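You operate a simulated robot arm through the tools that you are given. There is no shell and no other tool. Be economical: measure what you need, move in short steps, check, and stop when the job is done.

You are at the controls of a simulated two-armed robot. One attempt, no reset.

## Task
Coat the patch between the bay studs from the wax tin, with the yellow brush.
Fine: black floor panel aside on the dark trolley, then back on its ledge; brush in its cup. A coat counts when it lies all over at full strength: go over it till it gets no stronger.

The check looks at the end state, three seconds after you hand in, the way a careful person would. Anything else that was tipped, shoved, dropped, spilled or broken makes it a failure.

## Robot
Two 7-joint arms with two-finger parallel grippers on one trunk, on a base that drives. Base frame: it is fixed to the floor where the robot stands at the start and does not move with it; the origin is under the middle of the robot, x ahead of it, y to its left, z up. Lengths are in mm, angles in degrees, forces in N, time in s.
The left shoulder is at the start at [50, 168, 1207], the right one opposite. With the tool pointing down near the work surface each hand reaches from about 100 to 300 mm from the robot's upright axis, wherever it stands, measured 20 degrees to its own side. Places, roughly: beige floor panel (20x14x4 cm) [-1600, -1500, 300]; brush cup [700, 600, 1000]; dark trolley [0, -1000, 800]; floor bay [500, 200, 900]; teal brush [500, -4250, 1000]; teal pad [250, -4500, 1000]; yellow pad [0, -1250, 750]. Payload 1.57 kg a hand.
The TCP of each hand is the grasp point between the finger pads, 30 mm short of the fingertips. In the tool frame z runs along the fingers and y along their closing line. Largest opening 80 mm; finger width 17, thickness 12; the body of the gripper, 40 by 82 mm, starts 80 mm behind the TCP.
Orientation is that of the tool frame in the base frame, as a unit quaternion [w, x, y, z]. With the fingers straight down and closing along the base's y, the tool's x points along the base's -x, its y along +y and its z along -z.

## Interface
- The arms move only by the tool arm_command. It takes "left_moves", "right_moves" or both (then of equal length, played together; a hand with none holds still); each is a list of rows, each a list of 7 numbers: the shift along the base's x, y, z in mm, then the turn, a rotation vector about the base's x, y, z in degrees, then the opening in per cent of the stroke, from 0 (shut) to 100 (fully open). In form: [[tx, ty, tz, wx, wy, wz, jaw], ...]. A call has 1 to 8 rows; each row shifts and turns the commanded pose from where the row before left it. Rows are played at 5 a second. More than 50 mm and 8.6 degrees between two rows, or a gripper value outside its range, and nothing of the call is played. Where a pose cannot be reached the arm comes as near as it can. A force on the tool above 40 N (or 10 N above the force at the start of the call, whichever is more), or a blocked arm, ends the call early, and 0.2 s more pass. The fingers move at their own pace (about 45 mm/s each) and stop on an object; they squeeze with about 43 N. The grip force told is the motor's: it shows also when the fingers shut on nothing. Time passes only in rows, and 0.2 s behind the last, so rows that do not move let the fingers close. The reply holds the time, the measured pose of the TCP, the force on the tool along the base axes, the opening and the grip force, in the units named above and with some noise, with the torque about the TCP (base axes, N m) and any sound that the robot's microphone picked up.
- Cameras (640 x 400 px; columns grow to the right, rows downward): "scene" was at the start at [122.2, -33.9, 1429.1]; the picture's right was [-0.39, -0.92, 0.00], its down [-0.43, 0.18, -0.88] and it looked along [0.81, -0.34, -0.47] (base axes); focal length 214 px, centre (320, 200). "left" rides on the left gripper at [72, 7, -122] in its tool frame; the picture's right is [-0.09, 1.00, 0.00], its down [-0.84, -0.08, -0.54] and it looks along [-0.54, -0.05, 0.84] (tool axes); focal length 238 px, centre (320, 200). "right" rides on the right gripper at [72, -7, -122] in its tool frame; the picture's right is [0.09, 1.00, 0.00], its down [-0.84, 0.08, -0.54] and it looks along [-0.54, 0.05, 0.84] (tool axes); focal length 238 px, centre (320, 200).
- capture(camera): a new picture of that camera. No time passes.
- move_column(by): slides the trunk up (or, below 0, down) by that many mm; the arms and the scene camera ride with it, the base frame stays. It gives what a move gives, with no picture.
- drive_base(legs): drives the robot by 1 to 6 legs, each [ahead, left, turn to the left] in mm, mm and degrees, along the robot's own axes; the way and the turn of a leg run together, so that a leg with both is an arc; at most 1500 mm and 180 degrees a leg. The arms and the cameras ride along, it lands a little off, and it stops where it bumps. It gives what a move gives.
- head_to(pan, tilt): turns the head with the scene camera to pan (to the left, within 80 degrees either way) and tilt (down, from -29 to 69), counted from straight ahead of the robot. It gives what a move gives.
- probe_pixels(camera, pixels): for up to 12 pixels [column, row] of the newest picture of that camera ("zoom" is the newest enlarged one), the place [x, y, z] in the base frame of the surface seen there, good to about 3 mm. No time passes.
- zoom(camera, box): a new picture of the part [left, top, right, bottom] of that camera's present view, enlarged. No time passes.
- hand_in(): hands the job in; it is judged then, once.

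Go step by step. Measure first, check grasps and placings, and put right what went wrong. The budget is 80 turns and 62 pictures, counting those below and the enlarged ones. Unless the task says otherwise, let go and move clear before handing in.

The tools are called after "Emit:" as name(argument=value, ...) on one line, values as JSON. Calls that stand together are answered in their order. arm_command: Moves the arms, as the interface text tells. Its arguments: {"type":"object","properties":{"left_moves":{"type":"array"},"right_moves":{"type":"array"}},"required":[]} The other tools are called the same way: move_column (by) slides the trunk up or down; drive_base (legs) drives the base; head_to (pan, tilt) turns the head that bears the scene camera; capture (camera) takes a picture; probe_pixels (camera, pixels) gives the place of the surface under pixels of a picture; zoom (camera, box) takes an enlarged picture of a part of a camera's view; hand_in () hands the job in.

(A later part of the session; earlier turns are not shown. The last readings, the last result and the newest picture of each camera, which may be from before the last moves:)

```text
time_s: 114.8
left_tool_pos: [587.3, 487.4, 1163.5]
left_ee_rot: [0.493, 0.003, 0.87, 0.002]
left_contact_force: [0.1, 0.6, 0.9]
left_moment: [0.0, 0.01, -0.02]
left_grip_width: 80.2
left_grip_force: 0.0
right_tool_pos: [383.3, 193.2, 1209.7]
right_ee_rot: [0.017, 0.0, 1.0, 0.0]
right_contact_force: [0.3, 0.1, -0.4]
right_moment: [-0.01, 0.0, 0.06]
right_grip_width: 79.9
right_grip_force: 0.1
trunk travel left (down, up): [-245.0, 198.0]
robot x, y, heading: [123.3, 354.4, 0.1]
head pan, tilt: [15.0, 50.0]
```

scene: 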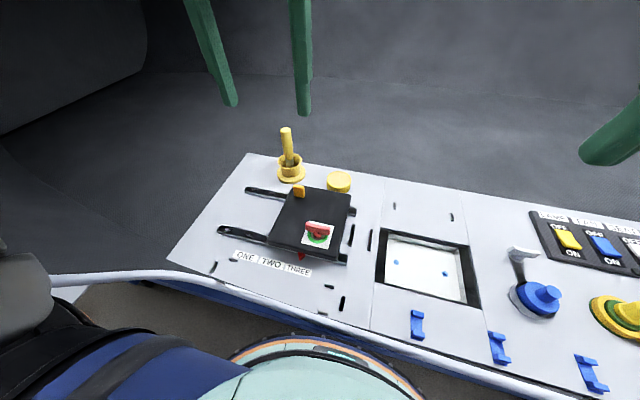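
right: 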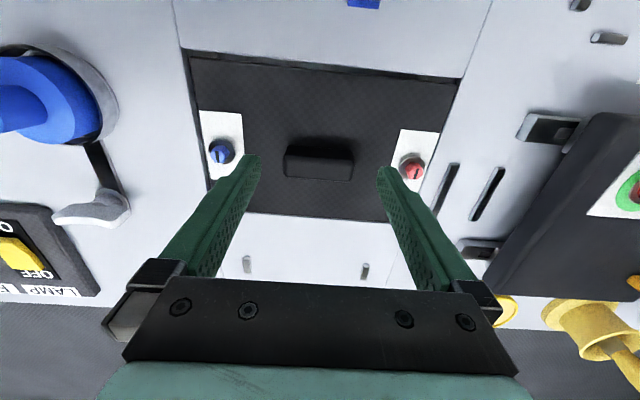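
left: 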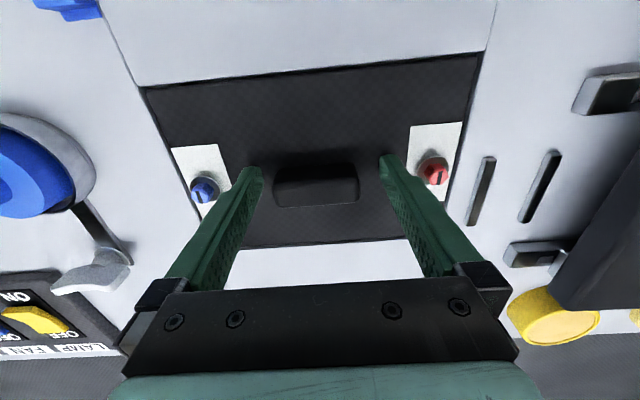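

Tilt is ≈59°. I move level with the handle, staying in front of it, and check with the left camera.

Emit:
arm_command(left_moves=[[0, 28, -26, 0, 0, 0, 100], [0, 28, -26, 0, 0, 0, 100], [0, 27, -26, 0, 0, 0, 100], [0, 0, 0, 0, 0, 0, 100]])

Emit:
capture(camera="left")

```text
time_s: 116.0
left_tool_pos: [600.9, 544.5, 1072.8]
left_ee_rot: [0.474, 0.042, 0.879, 0.039]
left_contact_force: [1.5, -0.4, -0.3]
left_moment: [0.02, 0.07, 0.01]
left_grip_width: 79.9
left_grip_force: 0.1
right_tool_pos: [392.5, 169.6, 1204.1]
right_ee_rot: [0.013, 0.01, 1.0, 0.008]
right_contact_force: [0.5, -0.5, 0.1]
right_moment: [0.05, 0.05, 0.01]
right_grip_width: 80.4
right_grip_force: 0.1
trunk travel left (down, up): [-245.0, 198.0]
robot x, y, heading: [125.8, 356.7, -1.1]
head pan, tilt: [15.0, 50.0]
stopped in row 4 (left hand): the arm was blocked; the commanded pose is now the measured one
```

```text
13 pictures are left
```

left: 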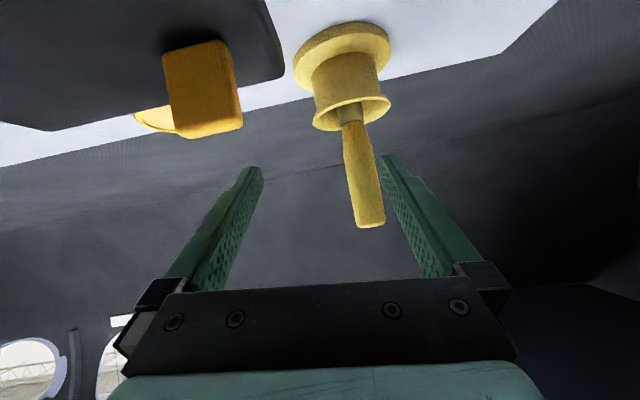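

The arm was blocked — the left elbow meets the door frame. I shift the base right and swing the hand to point left-forward (yaw ≈25°), which pulls the elbow in.

Emit:
drive_base(legs=[[0, -58, 1.1]])

Emit:
arm_command(left_moves=[[-8, 0, 5, -6, -2, 0, 100], [-5, 0, 5, 0, 0, 8, 100], [-5, 0, 5, 0, 0, 8, 100], [-5, 0, 0, 0, 0, 8, 100], [0, 0, 0, 0, -4, 0, 100], [0, 0, 0, 0, 0, 0, 100]])

```text
time_s: 117.2
left_tool_pos: [598.4, 519.1, 1063.2]
left_ee_rot: [0.472, 0.015, 0.881, 0.022]
left_contact_force: [-0.5, 0.7, -0.8]
left_moment: [0.0, 0.0, -0.01]
left_grip_width: 80.1
left_grip_force: 0.0
right_tool_pos: [399.4, 143.4, 1206.7]
right_ee_rot: [0.011, -0.002, 1.0, -0.005]
right_contact_force: [0.1, -0.1, -0.2]
right_moment: [0.0, 0.01, -0.02]
right_grip_width: 80.0
right_grip_force: 0.0
trunk travel left (down, up): [-245.0, 198.0]
robot x, y, heading: [126.4, 293.6, 0.3]
head pan, tilt: [15.0, 50.0]
```

```text
time_s: 118.5
left_tool_pos: [555.3, 519.4, 1092.2]
left_ee_rot: [0.522, -0.193, 0.827, 0.074]
left_contact_force: [0.6, 0.1, -0.2]
left_moment: [0.0, 0.0, -0.01]
left_grip_width: 80.1
left_grip_force: 0.0
right_tool_pos: [374.5, 143.2, 1215.1]
right_ee_rot: [0.023, -0.003, 1.0, -0.005]
right_contact_force: [-0.5, -0.2, -0.7]
right_moment: [0.0, -0.07, 0.01]
right_grip_width: 79.9
right_grip_force: 0.0
trunk travel left (down, up): [-245.0, 198.0]
robot x, y, heading: [122.6, 296.3, 0.4]
head pan, tilt: [15.0, 50.0]
```

The hand now points left-forward at 64° from down with a small roll. I fix the roll and advance toward the handle.

Emit:
arm_command(left_moves=[[10, 4, 0, 4.25, 1.65, -2.25, 100], [28, 12.5, -1, 0, 0, 0, 100], [28, 12.5, -1, 0, 0, 0, 100], [20, 9, -1, 0, 0, 0, 100], [0, 0, 0, 0, 0, 0, 100]])

Emit:
capture(camera="left")

```text
time_s: 119.8
left_tool_pos: [642.3, 557.5, 1088.1]
left_ee_rot: [0.517, -0.156, 0.836, 0.097]
left_contact_force: [0.0, 0.9, 0.4]
left_moment: [0.0, 0.0, 0.0]
left_grip_width: 80.1
left_grip_force: 0.1
right_tool_pos: [375.6, 143.9, 1214.2]
right_ee_rot: [0.023, -0.002, 1.0, -0.005]
right_contact_force: [0.3, -0.2, 0.0]
right_moment: [-0.01, -0.03, 0.0]
right_grip_width: 80.0
right_grip_force: 0.1
trunk travel left (down, up): [-245.0, 198.0]
robot x, y, heading: [122.9, 295.8, 0.5]
head pan, tilt: [15.0, 50.0]
```

```text
12 pictures are left
```

left: 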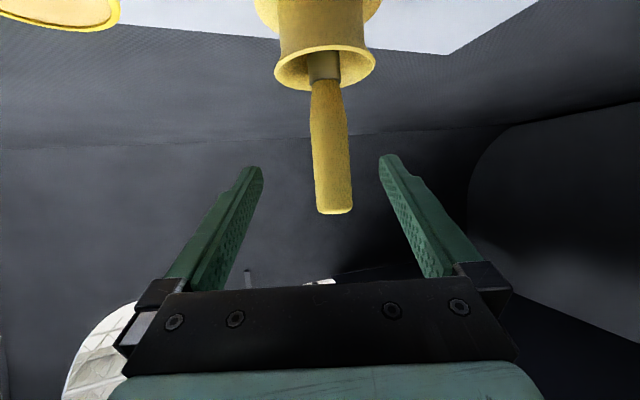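

The handle is centred between the fingers. I probe it for the last approach.

Emit:
probe_pixels(camera="left", pixels=[[333, 209], [333, 195], [331, 170], [329, 140], [327, 115], [324, 80], [320, 62]])

```text
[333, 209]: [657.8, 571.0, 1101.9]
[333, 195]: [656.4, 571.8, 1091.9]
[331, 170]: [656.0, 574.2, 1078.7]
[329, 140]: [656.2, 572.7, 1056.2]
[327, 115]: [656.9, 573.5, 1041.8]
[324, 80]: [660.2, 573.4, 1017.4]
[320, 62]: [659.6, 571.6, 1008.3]
```

Emit:
arm_command(left_moves=[[12, 9, -1, 0, 0, 0, 100], [12, 8, -1, 0, 0, 0, 100], [0, 0, 0, 0, 0, 0, 100], [0, 0, 0, 0, 0, 0, 15], [0, 0, 0, 0, 0, 0, 15], [0, 0, 0, 0, 0, 0, 15], [0, 0, 0, 0, 0, 0, 15], [0, 0, 0, 0, 0, 0, 15]])

Emit:
capture(camera="left")

```text
time_s: 121.5
left_tool_pos: [666.6, 573.7, 1086.6]
left_ee_rot: [0.518, -0.155, 0.836, 0.096]
left_contact_force: [-0.2, -0.5, -0.7]
left_moment: [0.04, 0.05, 0.0]
left_grip_width: 24.7
left_grip_force: 29.7
right_tool_pos: [374.9, 143.4, 1214.1]
right_ee_rot: [0.023, -0.002, 1.0, -0.005]
right_contact_force: [-1.0, 0.2, -0.3]
right_moment: [-0.01, -0.01, -0.01]
right_grip_width: 79.7
right_grip_force: 0.1
trunk travel left (down, up): [-245.0, 198.0]
robot x, y, heading: [124.8, 293.3, 0.6]
head pan, tilt: [15.0, 50.0]
```

```text
11 pictures are left
```

left: 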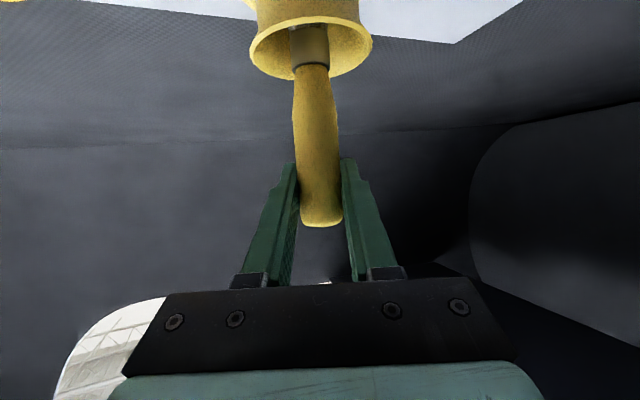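

The brush is gripped (24.7 mm). I lift it out with the trunk and look at it.

Emit:
arm_command(left_moves=[[0, 0, 15, 0, 0, 0, 10], [0, 0, 15, 0, 0, 0, 10]])

Emit:
move_column(by=50)

Emit:
zoom(camera="scene", box=[240, 60, 480, 290])

```text
time_s: 122.2
left_tool_pos: [665.0, 572.4, 1116.8]
left_ee_rot: [0.518, -0.155, 0.836, 0.097]
left_contact_force: [-0.4, -0.2, -1.2]
left_moment: [-0.04, 0.0, 0.0]
left_grip_width: 24.2
left_grip_force: 35.6
right_tool_pos: [375.3, 142.8, 1213.3]
right_ee_rot: [0.022, -0.002, 1.0, -0.005]
right_contact_force: [0.0, -0.2, -0.7]
right_moment: [0.01, 0.0, -0.03]
right_grip_width: 79.9
right_grip_force: 0.2
trunk travel left (down, up): [-245.0, 198.0]
robot x, y, heading: [121.9, 295.5, 0.4]
head pan, tilt: [15.0, 50.0]
```

```text
time_s: 123.1
left_tool_pos: [665.5, 572.4, 1166.4]
left_ee_rot: [0.518, -0.156, 0.835, 0.097]
left_contact_force: [0.2, -1.2, -0.8]
left_moment: [0.01, 0.03, -0.02]
left_grip_width: 24.6
left_grip_force: 36.3
right_tool_pos: [374.7, 143.4, 1263.1]
right_ee_rot: [0.022, -0.001, 1.0, -0.005]
right_contact_force: [0.6, 0.3, -0.1]
right_moment: [0.02, -0.02, 0.0]
right_grip_width: 80.1
right_grip_force: 0.1
trunk travel left (down, up): [-295.0, 148.0]
robot x, y, heading: [123.0, 299.0, 0.3]
head pan, tilt: [15.0, 50.0]
```

```text
1.74 times, centred on (360, 175) of scene
```

zoom: 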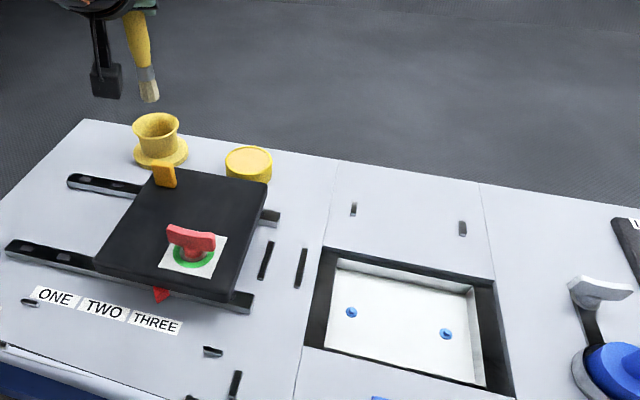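

Emit:
probe_pixels(camera="zoom", pixels=[[150, 99], [147, 80], [138, 30], [250, 158], [231, 160], [268, 162], [350, 312], [446, 333], [398, 325], [335, 340], [480, 375], [156, 122]])

Emit:
zoom(camera="scene", box=[350, 195, 440, 255])

```text
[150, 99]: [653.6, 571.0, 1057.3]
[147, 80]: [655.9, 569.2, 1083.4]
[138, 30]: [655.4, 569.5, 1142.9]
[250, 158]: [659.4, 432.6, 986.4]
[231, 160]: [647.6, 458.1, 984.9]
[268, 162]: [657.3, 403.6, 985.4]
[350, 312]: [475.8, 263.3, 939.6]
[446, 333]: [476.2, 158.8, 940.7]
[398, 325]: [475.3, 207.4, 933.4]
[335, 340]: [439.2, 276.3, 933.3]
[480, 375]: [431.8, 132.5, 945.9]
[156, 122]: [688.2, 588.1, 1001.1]
```

```text
6.67 times, centred on (395, 225) of scene
```

zoom: 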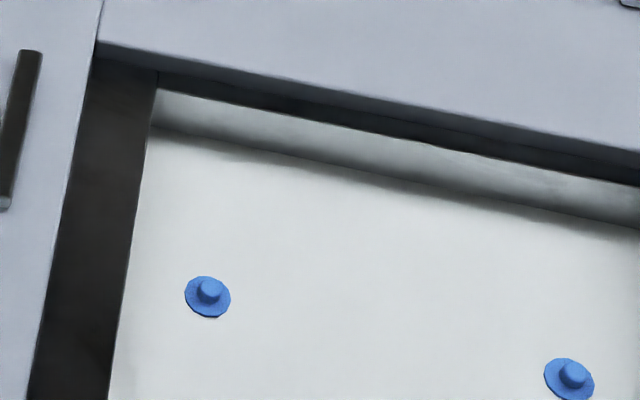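

The tip is ≈110 mm below the TCP. Tin centre ≈ [655, 431, 985], studs at y 159 and 263 on x 475, bay floor z≈933. I slide the base right to put the brush over the tin.

Emit:
drive_base(legs=[[0, -141, -0.4]])

```text
time_s: 125.0
left_tool_pos: [666.4, 429.3, 1166.8]
left_ee_rot: [0.519, -0.154, 0.836, 0.096]
left_contact_force: [-1.1, 0.4, -1.1]
left_moment: [-0.01, 0.01, 0.03]
left_grip_width: 24.2
left_grip_force: 36.0
right_tool_pos: [375.3, 1.0, 1265.1]
right_ee_rot: [0.023, 0.001, 1.0, -0.005]
right_contact_force: [1.1, -0.4, 0.7]
right_moment: [0.0, -0.02, -0.01]
right_grip_width: 79.8
right_grip_force: 0.0
trunk travel left (down, up): [-295.0, 148.0]
robot x, y, heading: [126.4, 153.2, 0.0]
head pan, tilt: [15.0, 50.0]
```

Over the tin. I lower the trunk and dip gently, with a small wiggle inside the tin.

Emit:
move_column(by=-50)

Emit:
arm_command(left_moves=[[-9, 1, -12, 0, 0, 0, 10], [0, 0, -8, 0, 0, 0, 10], [0, 0, -4, 0, 0, 0, 10], [0, 0, -3, 0, 0, 0, 10], [0, 0, 0, 0, 0, 0, 10]])

Emit:
zoom(camera="scene", box=[290, 130, 390, 210])

```text
time_s: 125.9
left_tool_pos: [666.9, 430.1, 1117.9]
left_ee_rot: [0.518, -0.152, 0.836, 0.095]
left_contact_force: [0.2, -0.1, -0.5]
left_moment: [0.02, -0.02, 0.02]
left_grip_width: 24.4
left_grip_force: 36.2
right_tool_pos: [375.2, 2.1, 1214.7]
right_ee_rot: [0.022, 0.0, 1.0, -0.006]
right_contact_force: [0.6, 0.1, 0.4]
right_moment: [0.0, -0.02, -0.01]
right_grip_width: 80.0
right_grip_force: 0.0
trunk travel left (down, up): [-245.0, 198.0]
robot x, y, heading: [126.2, 152.4, 0.0]
head pan, tilt: [15.0, 50.0]
```

```text
time_s: 127.1
left_tool_pos: [656.8, 430.2, 1100.2]
left_ee_rot: [0.527, -0.152, 0.831, 0.095]
left_contact_force: [-1.0, 2.1, 33.5]
left_moment: [0.24, 0.31, 0.0]
left_grip_width: 24.4
left_grip_force: 36.4
right_tool_pos: [371.7, -0.2, 1215.4]
right_ee_rot: [0.024, 0.001, 1.0, -0.005]
right_contact_force: [-0.1, 0.0, 0.4]
right_moment: [0.01, 0.02, -0.02]
right_grip_width: 79.8
right_grip_force: 0.0
trunk travel left (down, up): [-245.0, 198.0]
robot x, y, heading: [125.2, 154.4, 0.1]
head pan, tilt: [15.0, 50.0]
```

```text
5.00 times, centred on (340, 170) of scene
```

zoom: 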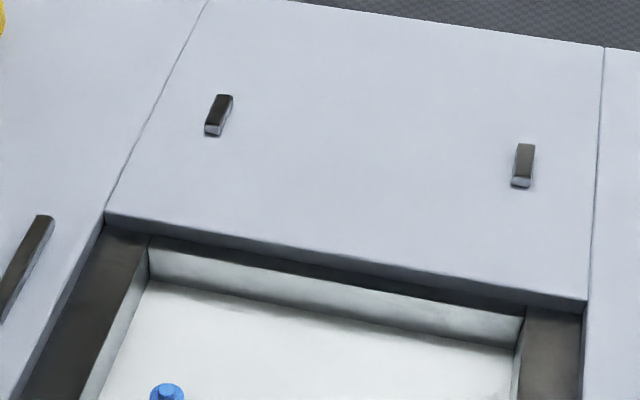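

Contact with the wax at TCP z≈1100 (33 N). I ease off, wiggle, lift, and drive to put the brush over the bay.

Emit:
arm_command(left_moves=[[0, 0, 3, 0, 0, 0, 10], [6, 0, 0, 0, 0, 0, 10], [-6, 6, 0, 0, 0, 0, 10], [-5, -6, 0, 0, 0, 0, 10], [5, -6, 0, 0, 0, 0, 10], [0, 6, 5, 0, 0, 0, 10], [0, 0, 20, 0, 0, 0, 10]])

Emit:
move_column(by=30)

Emit:
drive_base(legs=[[-182, 0, 0], [0, -160, 0]])

```text
time_s: 128.7
left_tool_pos: [656.6, 430.3, 1115.0]
left_ee_rot: [0.515, -0.154, 0.837, 0.096]
left_contact_force: [0.0, 0.3, -0.8]
left_moment: [-0.01, -0.02, 0.02]
left_grip_width: 24.4
left_grip_force: 36.3
right_tool_pos: [375.5, 1.6, 1212.9]
right_ee_rot: [0.023, 0.001, 1.0, -0.005]
right_contact_force: [-0.6, 0.0, 0.2]
right_moment: [-0.02, 0.0, -0.01]
right_grip_width: 79.8
right_grip_force: 0.1
trunk travel left (down, up): [-245.0, 198.0]
robot x, y, heading: [127.2, 152.2, 0.2]
head pan, tilt: [15.0, 50.0]
```

```text
time_s: 129.4
left_tool_pos: [658.6, 431.5, 1147.7]
left_ee_rot: [0.519, -0.152, 0.836, 0.095]
left_contact_force: [-0.2, -0.1, 0.1]
left_moment: [-0.01, -0.04, 0.01]
left_grip_width: 24.1
left_grip_force: 36.7
right_tool_pos: [375.0, 1.7, 1244.2]
right_ee_rot: [0.024, 0.001, 1.0, -0.005]
right_contact_force: [-0.2, -0.4, -0.3]
right_moment: [-0.04, 0.01, -0.03]
right_grip_width: 80.1
right_grip_force: 0.1
trunk travel left (down, up): [-275.0, 168.0]
robot x, y, heading: [123.9, 150.4, -0.1]
head pan, tilt: [15.0, 50.0]
```

```text
time_s: 132.0
left_tool_pos: [472.1, 355.5, 1146.7]
left_ee_rot: [0.517, -0.157, 0.836, 0.092]
left_contact_force: [0.2, -0.1, -1.6]
left_moment: [-0.01, -0.05, -0.03]
left_grip_width: 24.2
left_grip_force: 35.9
right_tool_pos: [188.6, -70.3, 1245.4]
right_ee_rot: [0.024, -0.006, 1.0, -0.015]
right_contact_force: [-0.1, 0.1, -0.3]
right_moment: [-0.06, -0.05, 0.0]
right_grip_width: 80.1
right_grip_force: 0.0
trunk travel left (down, up): [-275.0, 168.0]
robot x, y, heading: [-57.3, 72.4, 0.1]
head pan, tilt: [15.0, 50.0]
stopped in leg 2: the robot was blocked; the commanded pose is now the measured one
```

The right elbow stopped the base at y≈72; I make up the rest with the left arm, then lower into the bay and make a first stroke.

Emit:
drive_base(legs=[[0, 6, 0]])

Emit:
arm_command(left_moves=[[0, -40, 0, 0, 0, 0, 10], [0, -40, 0, 0, 0, 0, 10], [2, -35, 0, 0, 0, 0, 10], [0, 0, 0, 0, 0, 0, 10]])

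Emit:
move_column(by=-75)

Emit:
arm_command(left_moves=[[0, 0, -8, 0, 0, 0, 10], [0, 0, -6, 0, 0, 0, 10], [0, 0, -4, 0, 0, 0, 10], [0, 0, -3, 0, 0, 0, 10], [0, 0, -2, 0, 0, 0, 10], [0, 0, 0, 0, 0, 0, 10]])

Emit:
capture(camera="scene")

```text
time_s: 132.8
left_tool_pos: [474.3, 358.2, 1147.6]
left_ee_rot: [0.52, -0.155, 0.835, 0.093]
left_contact_force: [0.1, 0.0, -1.1]
left_moment: [-0.01, 0.01, -0.04]
left_grip_width: 24.1
left_grip_force: 36.2
right_tool_pos: [188.6, -70.6, 1246.4]
right_ee_rot: [0.023, -0.004, 1.0, -0.012]
right_contact_force: [-0.2, 0.0, 0.6]
right_moment: [0.02, -0.03, -0.01]
right_grip_width: 79.8
right_grip_force: 0.0
trunk travel left (down, up): [-275.0, 168.0]
robot x, y, heading: [-54.3, 73.6, 0.1]
head pan, tilt: [15.0, 50.0]
```

```text
time_s: 133.8
left_tool_pos: [473.8, 254.4, 1148.0]
left_ee_rot: [0.518, -0.157, 0.835, 0.094]
left_contact_force: [0.2, -0.7, -1.0]
left_moment: [0.01, 0.01, -0.02]
left_grip_width: 24.1
left_grip_force: 36.2
left hand out of reach, approached as far as the arm can: row 3
right_tool_pos: [188.9, -70.2, 1244.7]
right_ee_rot: [0.023, -0.004, 1.0, -0.012]
right_contact_force: [-0.3, -0.9, -0.3]
right_moment: [0.0, 0.01, 0.03]
right_grip_width: 80.1
right_grip_force: 0.1
trunk travel left (down, up): [-275.0, 168.0]
robot x, y, heading: [-56.3, 75.7, 0.1]
head pan, tilt: [15.0, 50.0]
```

```text
time_s: 134.9
left_tool_pos: [475.2, 250.2, 1072.6]
left_ee_rot: [0.518, -0.155, 0.836, 0.096]
left_contact_force: [-0.2, 0.1, -1.0]
left_moment: [0.0, 0.02, 0.01]
left_grip_width: 24.1
left_grip_force: 36.1
right_tool_pos: [191.5, -74.6, 1168.5]
right_ee_rot: [0.021, -0.003, 1.0, -0.009]
right_contact_force: [0.2, 0.2, -0.1]
right_moment: [-0.03, 0.02, 0.02]
right_grip_width: 80.0
right_grip_force: 0.1
trunk travel left (down, up): [-200.0, 243.0]
robot x, y, heading: [-58.7, 75.6, 0.5]
head pan, tilt: [15.0, 50.0]
```

```text
time_s: 136.3
left_tool_pos: [476.5, 249.7, 1049.6]
left_ee_rot: [0.518, -0.156, 0.836, 0.097]
left_contact_force: [-0.5, 0.3, -1.3]
left_moment: [-0.01, 0.0, 0.0]
left_grip_width: 24.2
left_grip_force: 36.2
right_tool_pos: [191.2, -74.3, 1169.9]
right_ee_rot: [0.023, -0.004, 1.0, -0.01]
right_contact_force: [0.6, -0.3, 0.2]
right_moment: [0.02, 0.0, 0.01]
right_grip_width: 80.0
right_grip_force: 0.0
trunk travel left (down, up): [-200.0, 243.0]
robot x, y, heading: [-59.8, 75.8, 0.2]
head pan, tilt: [15.0, 50.0]
```

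```text
7 pictures are left
```

scene: 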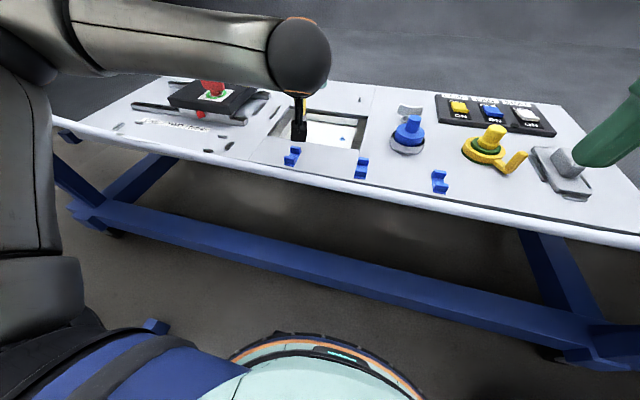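

No contact yet, and y is at the reach limit here. I raise, bring the right hand in, drive 55 mm forward to bend the arm more, and come down again at the patch's left end.

Emit:
move_column(by=60)

Emit:
arm_command(right_moves=[[0, 25, 0, 0, 0, 0, 100], [0, 25, 0, 0, 0, 0, 100]])

Emit:
drive_base(legs=[[60, 0, 0]])

Emit:
arm_command(left_moves=[[-30, -3, 0, 0, 0, 0, 10], [-30, -3, 0, 0, 0, 0, 10], [0, 0, 0, 0, 0, 0, 10]])

Emit:
move_column(by=-60)

Emit:
arm_command(left_moves=[[0, 0, -2, 0, 0, 0, 10], [0, 0, -2, 0, 0, 0, 10], [0, 0, -2, 0, 0, 0, 10], [0, 0, 0, 0, 0, 0, 10]])

```text
time_s: 137.3
left_tool_pos: [474.3, 254.2, 1109.8]
left_ee_rot: [0.519, -0.156, 0.835, 0.094]
left_contact_force: [-0.2, -1.1, -1.3]
left_moment: [-0.02, 0.01, -0.03]
left_grip_width: 24.2
left_grip_force: 36.6
right_tool_pos: [189.8, -69.9, 1230.5]
right_ee_rot: [0.025, -0.004, 1.0, -0.012]
right_contact_force: [0.7, -0.6, -0.1]
right_moment: [-0.01, -0.01, 0.01]
right_grip_width: 79.9
right_grip_force: 0.0
trunk travel left (down, up): [-260.0, 183.0]
robot x, y, heading: [-58.5, 74.7, -0.3]
head pan, tilt: [15.0, 50.0]
```

```text
time_s: 137.9
left_tool_pos: [476.4, 250.1, 1108.7]
left_ee_rot: [0.517, -0.155, 0.836, 0.096]
left_contact_force: [0.9, 0.9, -0.5]
left_moment: [0.02, 0.01, -0.01]
left_grip_width: 24.3
left_grip_force: 36.1
right_tool_pos: [193.0, -23.8, 1230.4]
right_ee_rot: [0.022, -0.003, 1.0, -0.009]
right_contact_force: [-0.2, 0.0, 0.0]
right_moment: [0.01, -0.01, 0.01]
right_grip_width: 80.0
right_grip_force: 0.0
trunk travel left (down, up): [-260.0, 183.0]
robot x, y, heading: [-58.2, 75.5, -0.1]
head pan, tilt: [15.0, 50.0]
```

```text
time_s: 138.8
left_tool_pos: [537.3, 250.7, 1108.3]
left_ee_rot: [0.518, -0.154, 0.836, 0.096]
left_contact_force: [0.5, 0.3, -1.5]
left_moment: [0.0, 0.04, 0.01]
left_grip_width: 24.4
left_grip_force: 36.4
right_tool_pos: [251.4, -24.4, 1229.1]
right_ee_rot: [0.022, -0.003, 1.0, -0.01]
right_contact_force: [0.4, -0.7, -0.1]
right_moment: [-0.01, 0.05, 0.01]
right_grip_width: 80.0
right_grip_force: 0.0
trunk travel left (down, up): [-260.0, 183.0]
robot x, y, heading: [-2.1, 75.9, 0.2]
head pan, tilt: [15.0, 50.0]
```

```text
time_s: 139.7
left_tool_pos: [476.0, 244.5, 1109.0]
left_ee_rot: [0.518, -0.154, 0.836, 0.096]
left_contact_force: [0.9, -0.1, -1.5]
left_moment: [-0.03, -0.02, 0.02]
left_grip_width: 24.3
left_grip_force: 36.5
right_tool_pos: [252.4, -25.2, 1229.5]
right_ee_rot: [0.022, -0.003, 1.0, -0.009]
right_contact_force: [-0.8, -1.1, -1.3]
right_moment: [0.01, -0.02, -0.02]
right_grip_width: 79.9
right_grip_force: 0.0
trunk travel left (down, up): [-260.0, 183.0]
robot x, y, heading: [3.0, 75.8, 0.0]
head pan, tilt: [15.0, 50.0]
```

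```text
time_s: 140.7
left_tool_pos: [475.4, 243.9, 1048.4]
left_ee_rot: [0.518, -0.154, 0.836, 0.095]
left_contact_force: [0.0, -0.2, -0.2]
left_moment: [0.0, 0.01, 0.02]
left_grip_width: 24.3
left_grip_force: 36.5
right_tool_pos: [252.2, -25.5, 1169.7]
right_ee_rot: [0.023, -0.003, 1.0, -0.009]
right_contact_force: [-0.3, 0.6, -1.3]
right_moment: [0.03, -0.01, 0.0]
right_grip_width: 80.1
right_grip_force: 0.1
trunk travel left (down, up): [-200.0, 243.0]
robot x, y, heading: [5.9, 75.7, 0.0]
head pan, tilt: [15.0, 50.0]
```

```text
time_s: 141.7
left_tool_pos: [476.4, 243.4, 1045.4]
left_ee_rot: [0.52, -0.156, 0.834, 0.095]
left_contact_force: [-0.5, 1.2, 10.3]
left_moment: [0.08, 0.2, -0.02]
left_grip_width: 24.3
left_grip_force: 36.0
right_tool_pos: [251.3, -25.4, 1170.1]
right_ee_rot: [0.023, -0.004, 1.0, -0.009]
right_contact_force: [0.7, 0.0, -0.4]
right_moment: [0.01, -0.01, 0.01]
right_grip_width: 79.9
right_grip_force: 0.1
trunk travel left (down, up): [-200.0, 243.0]
robot x, y, heading: [3.0, 75.8, -0.3]
head pan, tilt: [15.0, 50.0]
```

Contact with ≈10 N. I stroke across the patch: centre, far and near lanes, then look.

Emit:
arm_command(left_moves=[[0, -21, 0, 0, 0, 0, 10], [0, -21, 0, 0, 0, 0, 10], [0, -21, 0, 0, 0, 0, 10], [14, 0, 0, 0, 0, 0, 10], [0, 21, 0, 0, 0, 0, 10], [0, 21, 0, 0, 0, 0, 10], [0, 21, 0, 0, 0, 0, 10], [-28, 0, 0, 0, 0, 0, 10]])

Emit:
arm_command(left_moves=[[0, -21, 0, 0, 0, 0, 10], [0, -21, 0, 0, 0, 0, 10], [0, -21, 0, 0, 0, 0, 10], [14, 0, 0, 0, 0, 0, 10], [0, 21, 0, 0, 0, 0, 10], [0, 21, 0, 0, 0, 0, 10], [0, 21, 0, 0, 0, 0, 10], [0, 0, 0, 0, 0, 0, 10]])

Emit:
zoom(camera="scene", box=[240, 80, 400, 190])

```text
time_s: 143.4
left_tool_pos: [461.9, 293.0, 1046.7]
left_ee_rot: [0.521, -0.154, 0.835, 0.093]
left_contact_force: [4.0, -17.1, 12.8]
left_moment: [-1.7, -0.45, -0.07]
left_grip_width: 27.9
left_grip_force: 38.2
left hand out of reach, approached as far as the arm can: row 1, 2, 3
right_tool_pos: [252.2, -26.4, 1170.1]
right_ee_rot: [0.023, -0.004, 1.0, -0.008]
right_contact_force: [0.3, -0.1, -0.1]
right_moment: [0.02, 0.02, -0.01]
right_grip_width: 79.9
right_grip_force: 0.1
trunk travel left (down, up): [-200.0, 243.0]
robot x, y, heading: [5.4, 78.3, -0.1]
head pan, tilt: [15.0, 50.0]
```

```text
time_s: 145.2
left_tool_pos: [476.2, 292.5, 1044.6]
left_ee_rot: [0.519, -0.152, 0.836, 0.092]
left_contact_force: [0.1, -19.2, 5.3]
left_moment: [-1.9, -0.04, -0.11]
left_grip_width: 28.4
left_grip_force: 38.1
right_tool_pos: [253.1, -26.5, 1169.7]
right_ee_rot: [0.022, -0.004, 1.0, -0.008]
right_contact_force: [-0.2, 0.3, 0.4]
right_moment: [0.01, -0.07, 0.03]
right_grip_width: 80.0
right_grip_force: 0.1
trunk travel left (down, up): [-200.0, 243.0]
robot x, y, heading: [2.0, 73.3, 0.1]
head pan, tilt: [15.0, 50.0]
```

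```text
3.64 times, centred on (320, 135) of scene
```

zoom: 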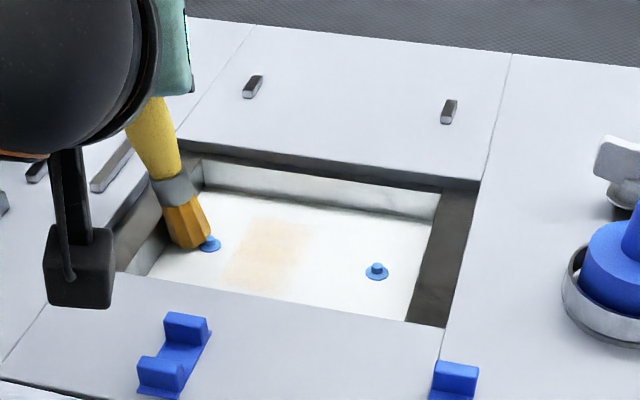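

Reach failed in −y, so the brush went too far in +y, past the stud, and tilted in the grip. I lift off, move back, take out the yaw (which limited reach) and test y≈180 in the air.

Emit:
arm_command(left_moves=[[0, -6, 10, 0, 0, 0, 10], [0, -6, 12, 0, 0, 0, 10], [0, -25, 5, 0, 0, 0, 10], [0, -12, 0, 0, 0, -7, 10], [0, 0, 0, 0, 0, -7, 10], [0, 0, 0, 0, 0, -7, 10], [0, 0, 0, 0, 0, 0, 10]])

Emit:
arm_command(left_moves=[[0, -20, 0, 0, 0, 0, 10], [0, -20, 0, 0, 0, 0, 10], [0, -20, 0, 0, 0, 0, 10], [0, 0, 0, 0, 0, 0, 10]])

Emit:
zoom(camera="scene", box=[240, 60, 400, 190])

```text
time_s: 146.8
left_tool_pos: [477.0, 247.3, 1069.5]
left_ee_rot: [0.527, 0.002, 0.85, -0.002]
left_contact_force: [0.4, 0.2, -1.9]
left_moment: [-0.02, -0.01, -0.01]
left_grip_width: 24.4
left_grip_force: 36.6
right_tool_pos: [251.7, -24.9, 1170.5]
right_ee_rot: [0.023, -0.003, 1.0, -0.01]
right_contact_force: [0.2, 0.1, 0.3]
right_moment: [0.01, 0.02, 0.02]
right_grip_width: 80.2
right_grip_force: 0.0
trunk travel left (down, up): [-200.0, 243.0]
robot x, y, heading: [7.2, 73.1, 0.1]
head pan, tilt: [15.0, 50.0]
```

```text
time_s: 147.8
left_tool_pos: [475.6, 188.1, 1070.0]
left_ee_rot: [0.528, 0.0, 0.849, 0.0]
left_contact_force: [0.4, -1.2, -1.1]
left_moment: [-0.04, 0.03, 0.0]
left_grip_width: 24.1
left_grip_force: 36.1
right_tool_pos: [251.7, -24.6, 1170.3]
right_ee_rot: [0.023, -0.002, 1.0, -0.01]
right_contact_force: [-0.4, 0.3, -0.5]
right_moment: [-0.02, 0.03, -0.04]
right_grip_width: 79.9
right_grip_force: 0.0
trunk travel left (down, up): [-200.0, 243.0]
robot x, y, heading: [4.9, 78.9, 0.1]
head pan, tilt: [15.0, 50.0]
```

```text
3.08 times, centred on (320, 125) of scene
```

zoom: 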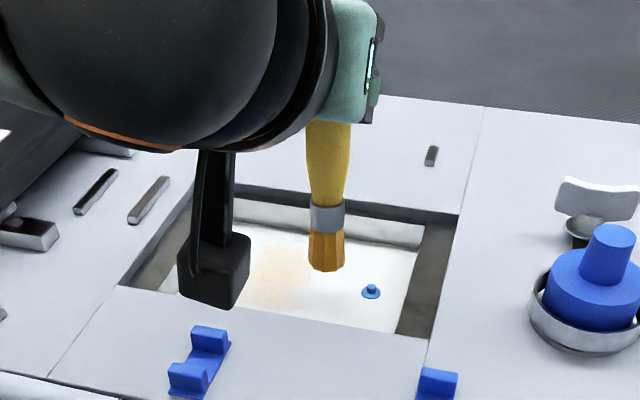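

Reach to y≈188 works and the brush is upright again. Now I paint lanes from y 183 to 243 at x 476, 488, 500, 464, 452.

Emit:
arm_command(left_moves=[[0, -5, -14, 0, 0, 0, 10], [0, 0, -8, 0, 0, 0, 10], [0, 0, -5, 0, 0, 0, 10], [0, 20, 0, 0, 0, 0, 10], [0, 20, 0, 0, 0, 0, 10], [0, 20, 0, 0, 0, 0, 10], [12, 0, 0, 0, 0, 0, 10], [0, -20, 0, 0, 0, 0, 10]])

Emit:
arm_command(left_moves=[[0, -20, 0, 0, 0, 0, 10], [0, -20, 0, 0, 0, 0, 10], [12, 0, 0, 0, 0, 0, 10], [0, 20, 0, 0, 0, 0, 10], [0, 20, 0, 0, 0, 0, 10], [0, 20, 0, 0, 0, 0, 10], [-36, 0, 0, 0, 0, 0, 10], [0, -20, 0, 0, 0, 0, 10]])

Emit:
arm_command(left_moves=[[0, -20, 0, 0, 0, 0, 10], [0, -20, 0, 0, 0, 0, 10], [-12, 0, 0, 0, 0, 0, 10], [0, 20, 0, 0, 0, 0, 10], [0, 20, 0, 0, 0, 0, 10], [0, 20, 0, 0, 0, 0, 10], [24, 0, 0, 0, 0, 0, 10], [0, -20, 0, 0, 0, 0, 10]])

Emit:
arm_command(left_moves=[[0, -20, 0, 0, 0, 0, 10], [0, -20, 0, 0, 0, 0, 10], [0, 0, 10, 0, 0, 0, 10], [0, 0, 20, 0, 0, 0, 10], [0, -15, 10, 0, 0, 0, 10], [0, 0, 0, 0, 0, 0, 10]])

Emit:
zoom(camera="scene", box=[260, 80, 380, 180])

```text
time_s: 149.7
left_tool_pos: [488.9, 224.0, 1045.2]
left_ee_rot: [0.53, -0.002, 0.848, 0.003]
left_contact_force: [2.4, 8.2, 18.8]
left_moment: [0.88, -0.41, 0.06]
left_grip_width: 24.3
left_grip_force: 36.2
right_tool_pos: [250.5, -24.8, 1170.4]
right_ee_rot: [0.024, -0.004, 1.0, -0.01]
right_contact_force: [-0.5, 1.0, -0.4]
right_moment: [0.04, 0.03, 0.01]
right_grip_width: 79.6
right_grip_force: 0.0
trunk travel left (down, up): [-200.0, 243.0]
robot x, y, heading: [4.6, 74.2, 0.0]
head pan, tilt: [15.0, 50.0]
```

```text
time_s: 151.4
left_tool_pos: [464.3, 224.5, 1044.6]
left_ee_rot: [0.529, -0.001, 0.848, 0.002]
left_contact_force: [1.7, 7.7, 17.5]
left_moment: [0.82, -0.3, 0.05]
left_grip_width: 24.1
left_grip_force: 36.3
right_tool_pos: [250.0, -25.5, 1171.1]
right_ee_rot: [0.022, -0.005, 1.0, -0.01]
right_contact_force: [0.1, 0.2, -1.0]
right_moment: [-0.01, 0.01, 0.0]
right_grip_width: 80.3
right_grip_force: 0.0
trunk travel left (down, up): [-200.0, 243.0]
robot x, y, heading: [-0.9, 72.5, -0.0]
head pan, tilt: [15.0, 50.0]
```

```text
time_s: 153.2
left_tool_pos: [476.4, 224.1, 1043.0]
left_ee_rot: [0.528, -0.002, 0.849, 0.002]
left_contact_force: [1.3, 8.1, 17.0]
left_moment: [0.81, -0.28, 0.08]
left_grip_width: 24.6
left_grip_force: 35.9
right_tool_pos: [251.4, -24.4, 1170.2]
right_ee_rot: [0.023, -0.004, 1.0, -0.009]
right_contact_force: [0.0, 0.2, -0.5]
right_moment: [0.01, -0.01, 0.05]
right_grip_width: 80.2
right_grip_force: 0.0
trunk travel left (down, up): [-200.0, 243.0]
robot x, y, heading: [3.3, 73.3, -0.0]
head pan, tilt: [15.0, 50.0]
```

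```text
time_s: 154.7
left_tool_pos: [475.3, 166.1, 1082.4]
left_ee_rot: [0.526, 0.001, 0.85, -0.001]
left_contact_force: [0.6, -0.6, -1.2]
left_moment: [0.01, 0.03, 0.0]
left_grip_width: 24.0
left_grip_force: 36.2
right_tool_pos: [252.2, -23.6, 1169.3]
right_ee_rot: [0.023, -0.003, 1.0, -0.009]
right_contact_force: [0.3, -0.9, 0.9]
right_moment: [-0.03, -0.01, 0.0]
right_grip_width: 80.3
right_grip_force: 0.0
trunk travel left (down, up): [-200.0, 243.0]
robot x, y, heading: [2.4, 76.7, -0.0]
head pan, tilt: [15.0, 50.0]
```

```text
4.00 times, centred on (320, 130) of scene
```

zoom: 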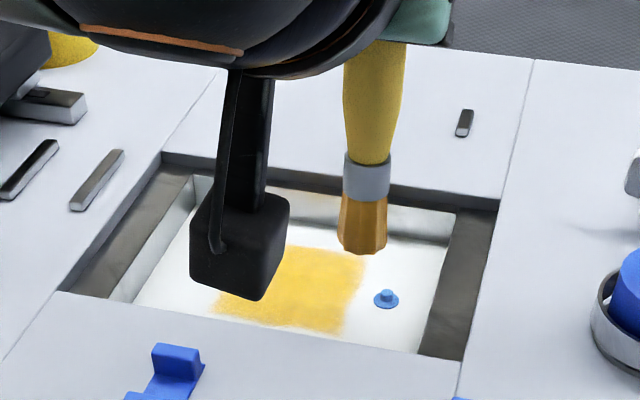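

A clear yellow coat now lies between the studs. I go over it again twice with slightly wider lanes to bring it to full strength.

Emit:
arm_command(left_moves=[[0, 15, -15, 0, 0, 0, 10], [0, 0, -15, 0, 0, 0, 10], [0, 0, -9.5, 0, 0, 0, 10], [0, 22, 0, 0, 0, 0, 10], [0, 22, 0, 0, 0, 0, 10], [0, 22, 0, 0, 0, 0, 10], [10, 0, 0, 0, 0, 0, 10], [0, -22, 0, 0, 0, 0, 10]])

Emit:
arm_command(left_moves=[[0, -22, 0, 0, 0, 0, 10], [0, -22, 0, 0, 0, 0, 10], [10, 0, 0, 0, 0, 0, 10], [0, 22, 0, 0, 0, 0, 10], [0, 22, 0, 0, 0, 0, 10], [0, 22, 0, 0, 0, 0, 10], [8, 0, 0, 0, 0, 0, 10], [0, -22, 0, 0, 0, 0, 10]])

Emit:
arm_command(left_moves=[[0, -22, 0, 0, 0, 0, 10], [0, -22, 0, 0, 0, 0, 10], [-38, 0, 0, 0, 0, 0, 10], [0, 22, 0, 0, 0, 0, 10], [0, 22, 0, 0, 0, 0, 10], [0, 22, 0, 0, 0, 0, 10], [-10, 0, 0, 0, 0, 0, 10], [0, -22, 0, 0, 0, 0, 10]])

Emit:
arm_command(left_moves=[[0, -22, 0, 0, 0, 0, 10], [0, -22, 0, 0, 0, 0, 10], [-7, 0, 0, 0, 0, 0, 10], [0, 22, 0, 0, 0, 0, 10], [0, 22, 0, 0, 0, 0, 10], [0, 22, 0, 0, 0, 0, 10], [17, 0, 0, 0, 0, 0, 10], [0, -22, 0, 0, 0, 0, 10]])

Emit:
arm_command(left_moves=[[0, -22, 0, 0, 0, 0, 10], [0, -22, 0, 0, 0, 0, 10], [10, 0, 0, 0, 0, 0, 10], [0, 22, 0, 0, 0, 0, 10], [0, 22, 0, 0, 0, 0, 10], [0, 22, 0, 0, 0, 0, 10], [10, 0, 0, 0, 0, 0, 10], [0, -22, 0, 0, 0, 0, 10]])

Emit:
arm_command(left_moves=[[0, -22, 0, 0, 0, 0, 10], [0, -22, 0, 0, 0, 0, 10], [10, 0, 0, 0, 0, 0, 10], [0, 22, 0, 0, 0, 0, 10], [0, 22, 0, 0, 0, 0, 10], [0, 22, 0, 0, 0, 0, 10], [-40, 0, 0, 0, 0, 0, 10], [0, -22, 0, 0, 0, 0, 10]])

Emit:
arm_command(left_moves=[[0, -22, 0, 0, 0, 0, 10], [0, -22, 0, 0, 0, 0, 10], [20, 0, 10, 0, 0, 0, 10], [0, 0, 25, 0, 0, 0, 10], [0, 0, 25, 0, 0, 0, 10], [0, 0, 0, 0, 0, 0, 10]])

Emit:
zoom(camera="scene", box=[260, 80, 380, 180])

```text
time_s: 156.4
left_tool_pos: [485.1, 225.7, 1044.4]
left_ee_rot: [0.527, 0.001, 0.85, -0.001]
left_contact_force: [0.3, 0.5, 2.6]
left_moment: [-0.01, -0.04, 0.0]
left_grip_width: 24.2
left_grip_force: 35.7
right_tool_pos: [252.9, -24.6, 1169.5]
right_ee_rot: [0.023, -0.003, 1.0, -0.008]
right_contact_force: [0.0, -0.6, -0.3]
right_moment: [0.02, 0.0, 0.01]
right_grip_width: 79.8
right_grip_force: 0.1
trunk travel left (down, up): [-200.0, 243.0]
robot x, y, heading: [3.9, 77.1, -0.3]
head pan, tilt: [15.0, 50.0]
```

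```text
time_s: 158.2
left_tool_pos: [505.1, 224.4, 1043.8]
left_ee_rot: [0.527, 0.0, 0.85, 0.0]
left_contact_force: [0.4, 1.0, 6.8]
left_moment: [0.14, -0.11, 0.02]
left_grip_width: 24.2
left_grip_force: 36.2
right_tool_pos: [251.5, -25.7, 1170.4]
right_ee_rot: [0.022, -0.004, 1.0, -0.009]
right_contact_force: [-0.5, 0.3, -0.7]
right_moment: [-0.04, 0.0, 0.0]
right_grip_width: 80.1
right_grip_force: 0.0
trunk travel left (down, up): [-200.0, 243.0]
robot x, y, heading: [3.2, 71.9, 0.1]
head pan, tilt: [15.0, 50.0]
```

```text
time_s: 160.1
left_tool_pos: [455.5, 228.2, 1043.3]
left_ee_rot: [0.527, 0.0, 0.85, 0.001]
left_contact_force: [1.1, 2.9, 8.7]
left_moment: [0.34, -0.17, 0.07]
left_grip_width: 24.4
left_grip_force: 35.9
right_tool_pos: [250.9, -25.3, 1168.3]
right_ee_rot: [0.023, -0.004, 1.0, -0.008]
right_contact_force: [1.3, -1.3, -0.1]
right_moment: [0.0, -0.01, 0.01]
right_grip_width: 79.8
right_grip_force: 0.1
trunk travel left (down, up): [-200.0, 243.0]
robot x, y, heading: [-0.5, 74.7, 0.1]
head pan, tilt: [15.0, 50.0]
```

```text
time_s: 161.8
left_tool_pos: [464.0, 226.8, 1043.6]
left_ee_rot: [0.528, 0.001, 0.849, 0.0]
left_contact_force: [1.0, 3.5, 9.8]
left_moment: [0.42, -0.16, 0.03]
left_grip_width: 24.1
left_grip_force: 36.6
right_tool_pos: [251.6, -24.3, 1169.7]
right_ee_rot: [0.022, -0.003, 1.0, -0.009]
right_contact_force: [-0.5, 0.3, -0.2]
right_moment: [-0.02, 0.01, 0.0]
right_grip_width: 79.9
right_grip_force: 0.1
trunk travel left (down, up): [-200.0, 243.0]
robot x, y, heading: [2.8, 71.7, -0.1]
head pan, tilt: [15.0, 50.0]
```

```text
time_s: 163.7
left_tool_pos: [487.0, 227.1, 1043.9]
left_ee_rot: [0.527, 0.0, 0.85, 0.001]
left_contact_force: [0.0, 2.0, 6.1]
left_moment: [0.26, -0.12, 0.05]
left_grip_width: 24.2
left_grip_force: 35.7
right_tool_pos: [252.1, -24.8, 1169.1]
right_ee_rot: [0.023, -0.003, 1.0, -0.008]
right_contact_force: [0.8, -0.6, 0.1]
right_moment: [0.0, 0.0, -0.02]
right_grip_width: 80.2
right_grip_force: 0.0
trunk travel left (down, up): [-200.0, 243.0]
robot x, y, heading: [2.2, 73.6, -0.1]
head pan, tilt: [15.0, 50.0]
```

```text
time_s: 165.4
left_tool_pos: [455.2, 227.5, 1043.5]
left_ee_rot: [0.527, 0.0, 0.85, 0.0]
left_contact_force: [3.3, 2.0, 5.6]
left_moment: [0.21, -0.31, 0.05]
left_grip_width: 24.1
left_grip_force: 36.5
right_tool_pos: [251.2, -24.9, 1170.6]
right_ee_rot: [0.022, -0.003, 1.0, -0.008]
right_contact_force: [-0.1, -0.5, -0.4]
right_moment: [-0.03, 0.0, -0.03]
right_grip_width: 79.9
right_grip_force: 0.0
trunk travel left (down, up): [-200.0, 243.0]
robot x, y, heading: [2.7, 76.5, -0.1]
head pan, tilt: [15.0, 50.0]
```

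```text
time_s: 166.8
left_tool_pos: [476.2, 183.8, 1103.4]
left_ee_rot: [0.527, 0.0, 0.85, 0.0]
left_contact_force: [0.3, -0.1, -1.2]
left_moment: [-0.04, 0.04, -0.03]
left_grip_width: 24.6
left_grip_force: 36.0
right_tool_pos: [251.8, -24.1, 1170.6]
right_ee_rot: [0.023, -0.003, 1.0, -0.01]
right_contact_force: [0.2, -0.4, 0.5]
right_moment: [0.0, 0.0, 0.03]
right_grip_width: 80.1
right_grip_force: 0.1
trunk travel left (down, up): [-200.0, 243.0]
robot x, y, heading: [0.8, 73.3, -0.0]
head pan, tilt: [15.0, 50.0]
```

```text
4.00 times, centred on (320, 130) of scene
```

zoom: 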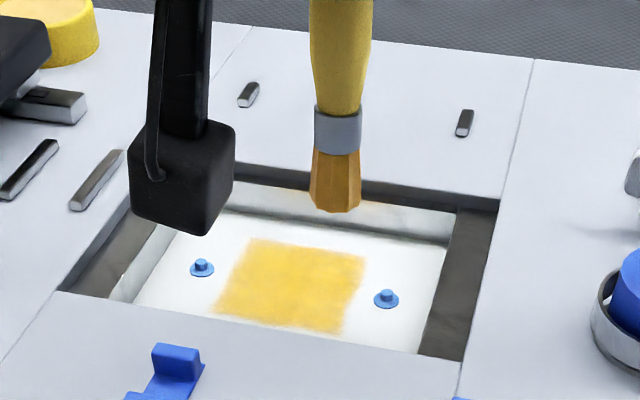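

The coat is a definite square between the studs, nearly even. I go over it one more full round with slightly more pressure and compare.

Emit:
arm_command(left_moves=[[4, -2, -25, 0, 0, 0, 10], [0, 0, -25, 0, 0, 0, 10], [0, 0, -12, 0, 0, 0, 10], [0, 22, 0, 0, 0, 0, 10], [0, 22, 0, 0, 0, 0, 10], [0, 22, 0, 0, 0, 0, 10], [10, 0, 0, 0, 0, 0, 10], [0, -22, 0, 0, 0, 0, 10]])

Emit:
arm_command(left_moves=[[0, -22, 0, 0, 0, 0, 10], [0, -22, 0, 0, 0, 0, 10], [10, 0, 0, 0, 0, 0, 10], [0, 22, 0, 0, 0, 0, 10], [0, 22, 0, 0, 0, 0, 10], [0, 22, 0, 0, 0, 0, 10], [6, 0, 0, 0, 0, 0, 10], [0, -22, 0, 0, 0, 0, 10]])

Emit:
arm_command(left_moves=[[0, -22, 0, 0, 0, 0, 10], [0, -22, 0, 0, 0, 0, 10], [-36, 0, 0, 0, 0, 0, 10], [0, 22, 0, 0, 0, 0, 10], [0, 22, 0, 0, 0, 0, 10], [0, 22, 0, 0, 0, 0, 10], [-10, 0, 0, 0, 0, 0, 10], [0, -22, 0, 0, 0, 0, 10]])

Emit:
arm_command(left_moves=[[0, -22, 0, 0, 0, 0, 10], [0, -22, 0, 0, 0, 0, 10], [-10, 0, 0, 0, 0, 0, 10], [0, 22, 0, 0, 0, 0, 10], [0, 22, 0, 0, 0, 0, 10], [0, 22, 0, 0, 0, 0, 10], [5, 0, 0, 0, 0, 0, 10], [0, -22, 0, 0, 0, 0, 10]])

Emit:
arm_command(left_moves=[[0, -22, 0, 0, 0, 0, 10], [0, -22, 0, 0, 0, 0, 10], [10, 0, 0, 0, 0, 0, 10], [0, 22, 0, 0, 0, 0, 10], [0, 22, 0, 0, 0, 0, 10], [0, 22, 0, 0, 0, 0, 10], [10, 0, 0, 0, 0, 0, 10], [0, -22, 0, 0, 0, 0, 10]])

Emit:
arm_command(left_moves=[[0, -22, 0, 0, 0, 0, 10], [0, -22, 0, 0, 0, 0, 10], [10, 0, 0, 0, 0, 0, 10], [0, 22, 0, 0, 0, 0, 10], [0, 22, 0, 0, 0, 0, 10], [0, 22, 0, 0, 0, 0, 10], [10, 0, 0, 0, 0, 0, 10], [0, -22, 0, 0, 0, 0, 10]])

Emit:
arm_command(left_moves=[[0, -22, 0, 0, 0, 0, 10], [0, -22, 0, 0, 0, 0, 10], [10, 0, 0, 0, 0, 0, 10], [0, 22, 0, 0, 0, 0, 10], [0, 22, 0, 0, 0, 0, 10], [0, 22, 0, 0, 0, 0, 10], [0, 0, 10, 0, 0, 0, 10], [0, 0, 25, 0, 0, 0, 10]])

Emit:
arm_command(left_moves=[[0, 0, 25, 0, 0, 0, 10], [0, 0, 25, 0, 0, 0, 10], [0, 0, 0, 0, 0, 0, 10]])

Emit:
zoom(camera="scene", box=[270, 100, 370, 180])

```text
time_s: 168.7
left_tool_pos: [490.7, 226.5, 1044.6]
left_ee_rot: [0.528, 0.0, 0.849, 0.001]
left_contact_force: [1.9, 5.8, 14.7]
left_moment: [0.64, -0.35, 0.07]
left_grip_width: 24.3
left_grip_force: 36.1
right_tool_pos: [251.0, -24.4, 1168.9]
right_ee_rot: [0.023, -0.003, 1.0, -0.009]
right_contact_force: [0.3, -0.2, 0.1]
right_moment: [-0.01, 0.0, 0.01]
right_grip_width: 80.2
right_grip_force: 0.1
trunk travel left (down, up): [-200.0, 243.0]
robot x, y, heading: [1.0, 77.0, -0.2]
head pan, tilt: [15.0, 50.0]
```

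```text
time_s: 170.4
left_tool_pos: [505.5, 227.0, 1042.9]
left_ee_rot: [0.528, -0.001, 0.849, 0.002]
left_contact_force: [2.7, 6.1, 14.7]
left_moment: [0.6, -0.34, 0.02]
left_grip_width: 24.0
left_grip_force: 36.4
right_tool_pos: [251.2, -24.5, 1168.9]
right_ee_rot: [0.022, -0.003, 1.0, -0.009]
right_contact_force: [0.8, 0.3, -0.4]
right_moment: [0.01, -0.01, -0.03]
right_grip_width: 79.9
right_grip_force: 0.0
trunk travel left (down, up): [-200.0, 243.0]
robot x, y, heading: [-0.7, 77.4, -0.1]
head pan, tilt: [15.0, 50.0]
```

```text
time_s: 172.2
left_tool_pos: [460.0, 226.4, 1042.0]
left_ee_rot: [0.528, 0.0, 0.849, 0.002]
left_contact_force: [1.2, 4.5, 13.2]
left_moment: [0.55, -0.18, 0.07]
left_grip_width: 24.0
left_grip_force: 36.4
right_tool_pos: [251.6, -24.6, 1170.2]
right_ee_rot: [0.022, -0.003, 1.0, -0.009]
right_contact_force: [0.8, 0.2, -0.8]
right_moment: [0.0, -0.01, -0.02]
right_grip_width: 80.1
right_grip_force: 0.1
trunk travel left (down, up): [-200.0, 243.0]
robot x, y, heading: [4.1, 76.8, 0.2]
head pan, tilt: [15.0, 50.0]
```

```text
time_s: 174.1
left_tool_pos: [454.2, 225.7, 1041.4]
left_ee_rot: [0.528, 0.0, 0.849, 0.001]
left_contact_force: [2.3, 4.9, 12.7]
left_moment: [0.49, -0.26, 0.09]
left_grip_width: 24.0
left_grip_force: 36.4
right_tool_pos: [249.3, -24.9, 1169.1]
right_ee_rot: [0.023, -0.003, 1.0, -0.009]
right_contact_force: [0.7, 0.4, -0.3]
right_moment: [0.01, -0.03, -0.01]
right_grip_width: 80.3
right_grip_force: 0.1
trunk travel left (down, up): [-200.0, 243.0]
robot x, y, heading: [0.1, 75.3, 0.2]
head pan, tilt: [15.0, 50.0]
```

```text
time_s: 175.8
left_tool_pos: [474.9, 225.5, 1041.7]
left_ee_rot: [0.53, -0.001, 0.848, 0.001]
left_contact_force: [1.2, 4.6, 13.5]
left_moment: [0.58, -0.28, 0.1]
left_grip_width: 24.3
left_grip_force: 36.1
right_tool_pos: [251.3, -24.2, 1171.0]
right_ee_rot: [0.023, -0.003, 1.0, -0.009]
right_contact_force: [0.0, 0.9, 0.5]
right_moment: [-0.03, 0.02, 0.03]
right_grip_width: 80.0
right_grip_force: 0.0
trunk travel left (down, up): [-200.0, 243.0]
robot x, y, heading: [-1.5, 76.8, -0.0]
head pan, tilt: [15.0, 50.0]
```

```text
time_s: 177.7
left_tool_pos: [496.7, 225.4, 1041.9]
left_ee_rot: [0.528, -0.001, 0.849, 0.002]
left_contact_force: [0.0, 3.3, 12.1]
left_moment: [0.48, -0.25, 0.09]
left_grip_width: 24.3
left_grip_force: 36.5
right_tool_pos: [250.5, -24.8, 1170.8]
right_ee_rot: [0.023, -0.003, 1.0, -0.009]
right_contact_force: [-0.4, -0.2, 0.1]
right_moment: [0.02, 0.03, 0.0]
right_grip_width: 80.0
right_grip_force: 0.2
trunk travel left (down, up): [-200.0, 243.0]
robot x, y, heading: [-0.2, 75.7, -0.1]
head pan, tilt: [15.0, 50.0]
```

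```text
time_s: 179.4
left_tool_pos: [506.1, 247.4, 1074.9]
left_ee_rot: [0.526, 0.0, 0.851, 0.001]
left_contact_force: [0.1, 0.2, -1.0]
left_moment: [0.02, -0.03, -0.02]
left_grip_width: 24.0
left_grip_force: 36.5
right_tool_pos: [252.4, -24.3, 1169.2]
right_ee_rot: [0.023, -0.003, 1.0, -0.009]
right_contact_force: [-0.3, -0.6, 0.4]
right_moment: [0.02, 0.03, 0.02]
right_grip_width: 79.8
right_grip_force: 0.1
trunk travel left (down, up): [-200.0, 243.0]
robot x, y, heading: [2.3, 71.7, 0.2]
head pan, tilt: [15.0, 50.0]
```

```text
time_s: 180.2
left_tool_pos: [506.0, 247.1, 1126.7]
left_ee_rot: [0.526, 0.0, 0.851, 0.0]
left_contact_force: [-0.7, -0.6, -1.7]
left_moment: [-0.02, -0.03, 0.06]
left_grip_width: 24.2
left_grip_force: 36.2
right_tool_pos: [252.0, -25.1, 1169.2]
right_ee_rot: [0.022, -0.003, 1.0, -0.01]
right_contact_force: [0.4, 0.2, -0.6]
right_moment: [0.02, 0.01, 0.02]
right_grip_width: 80.0
right_grip_force: 0.1
trunk travel left (down, up): [-200.0, 243.0]
robot x, y, heading: [-0.0, 77.1, -0.0]
head pan, tilt: [15.0, 50.0]
```

```text
5.00 times, centred on (320, 140) of scene
```

zoom: 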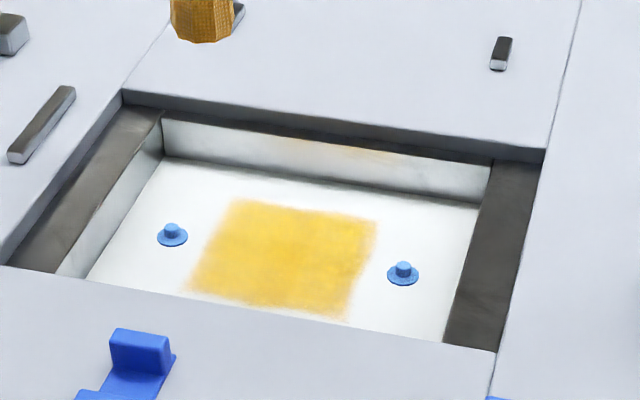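

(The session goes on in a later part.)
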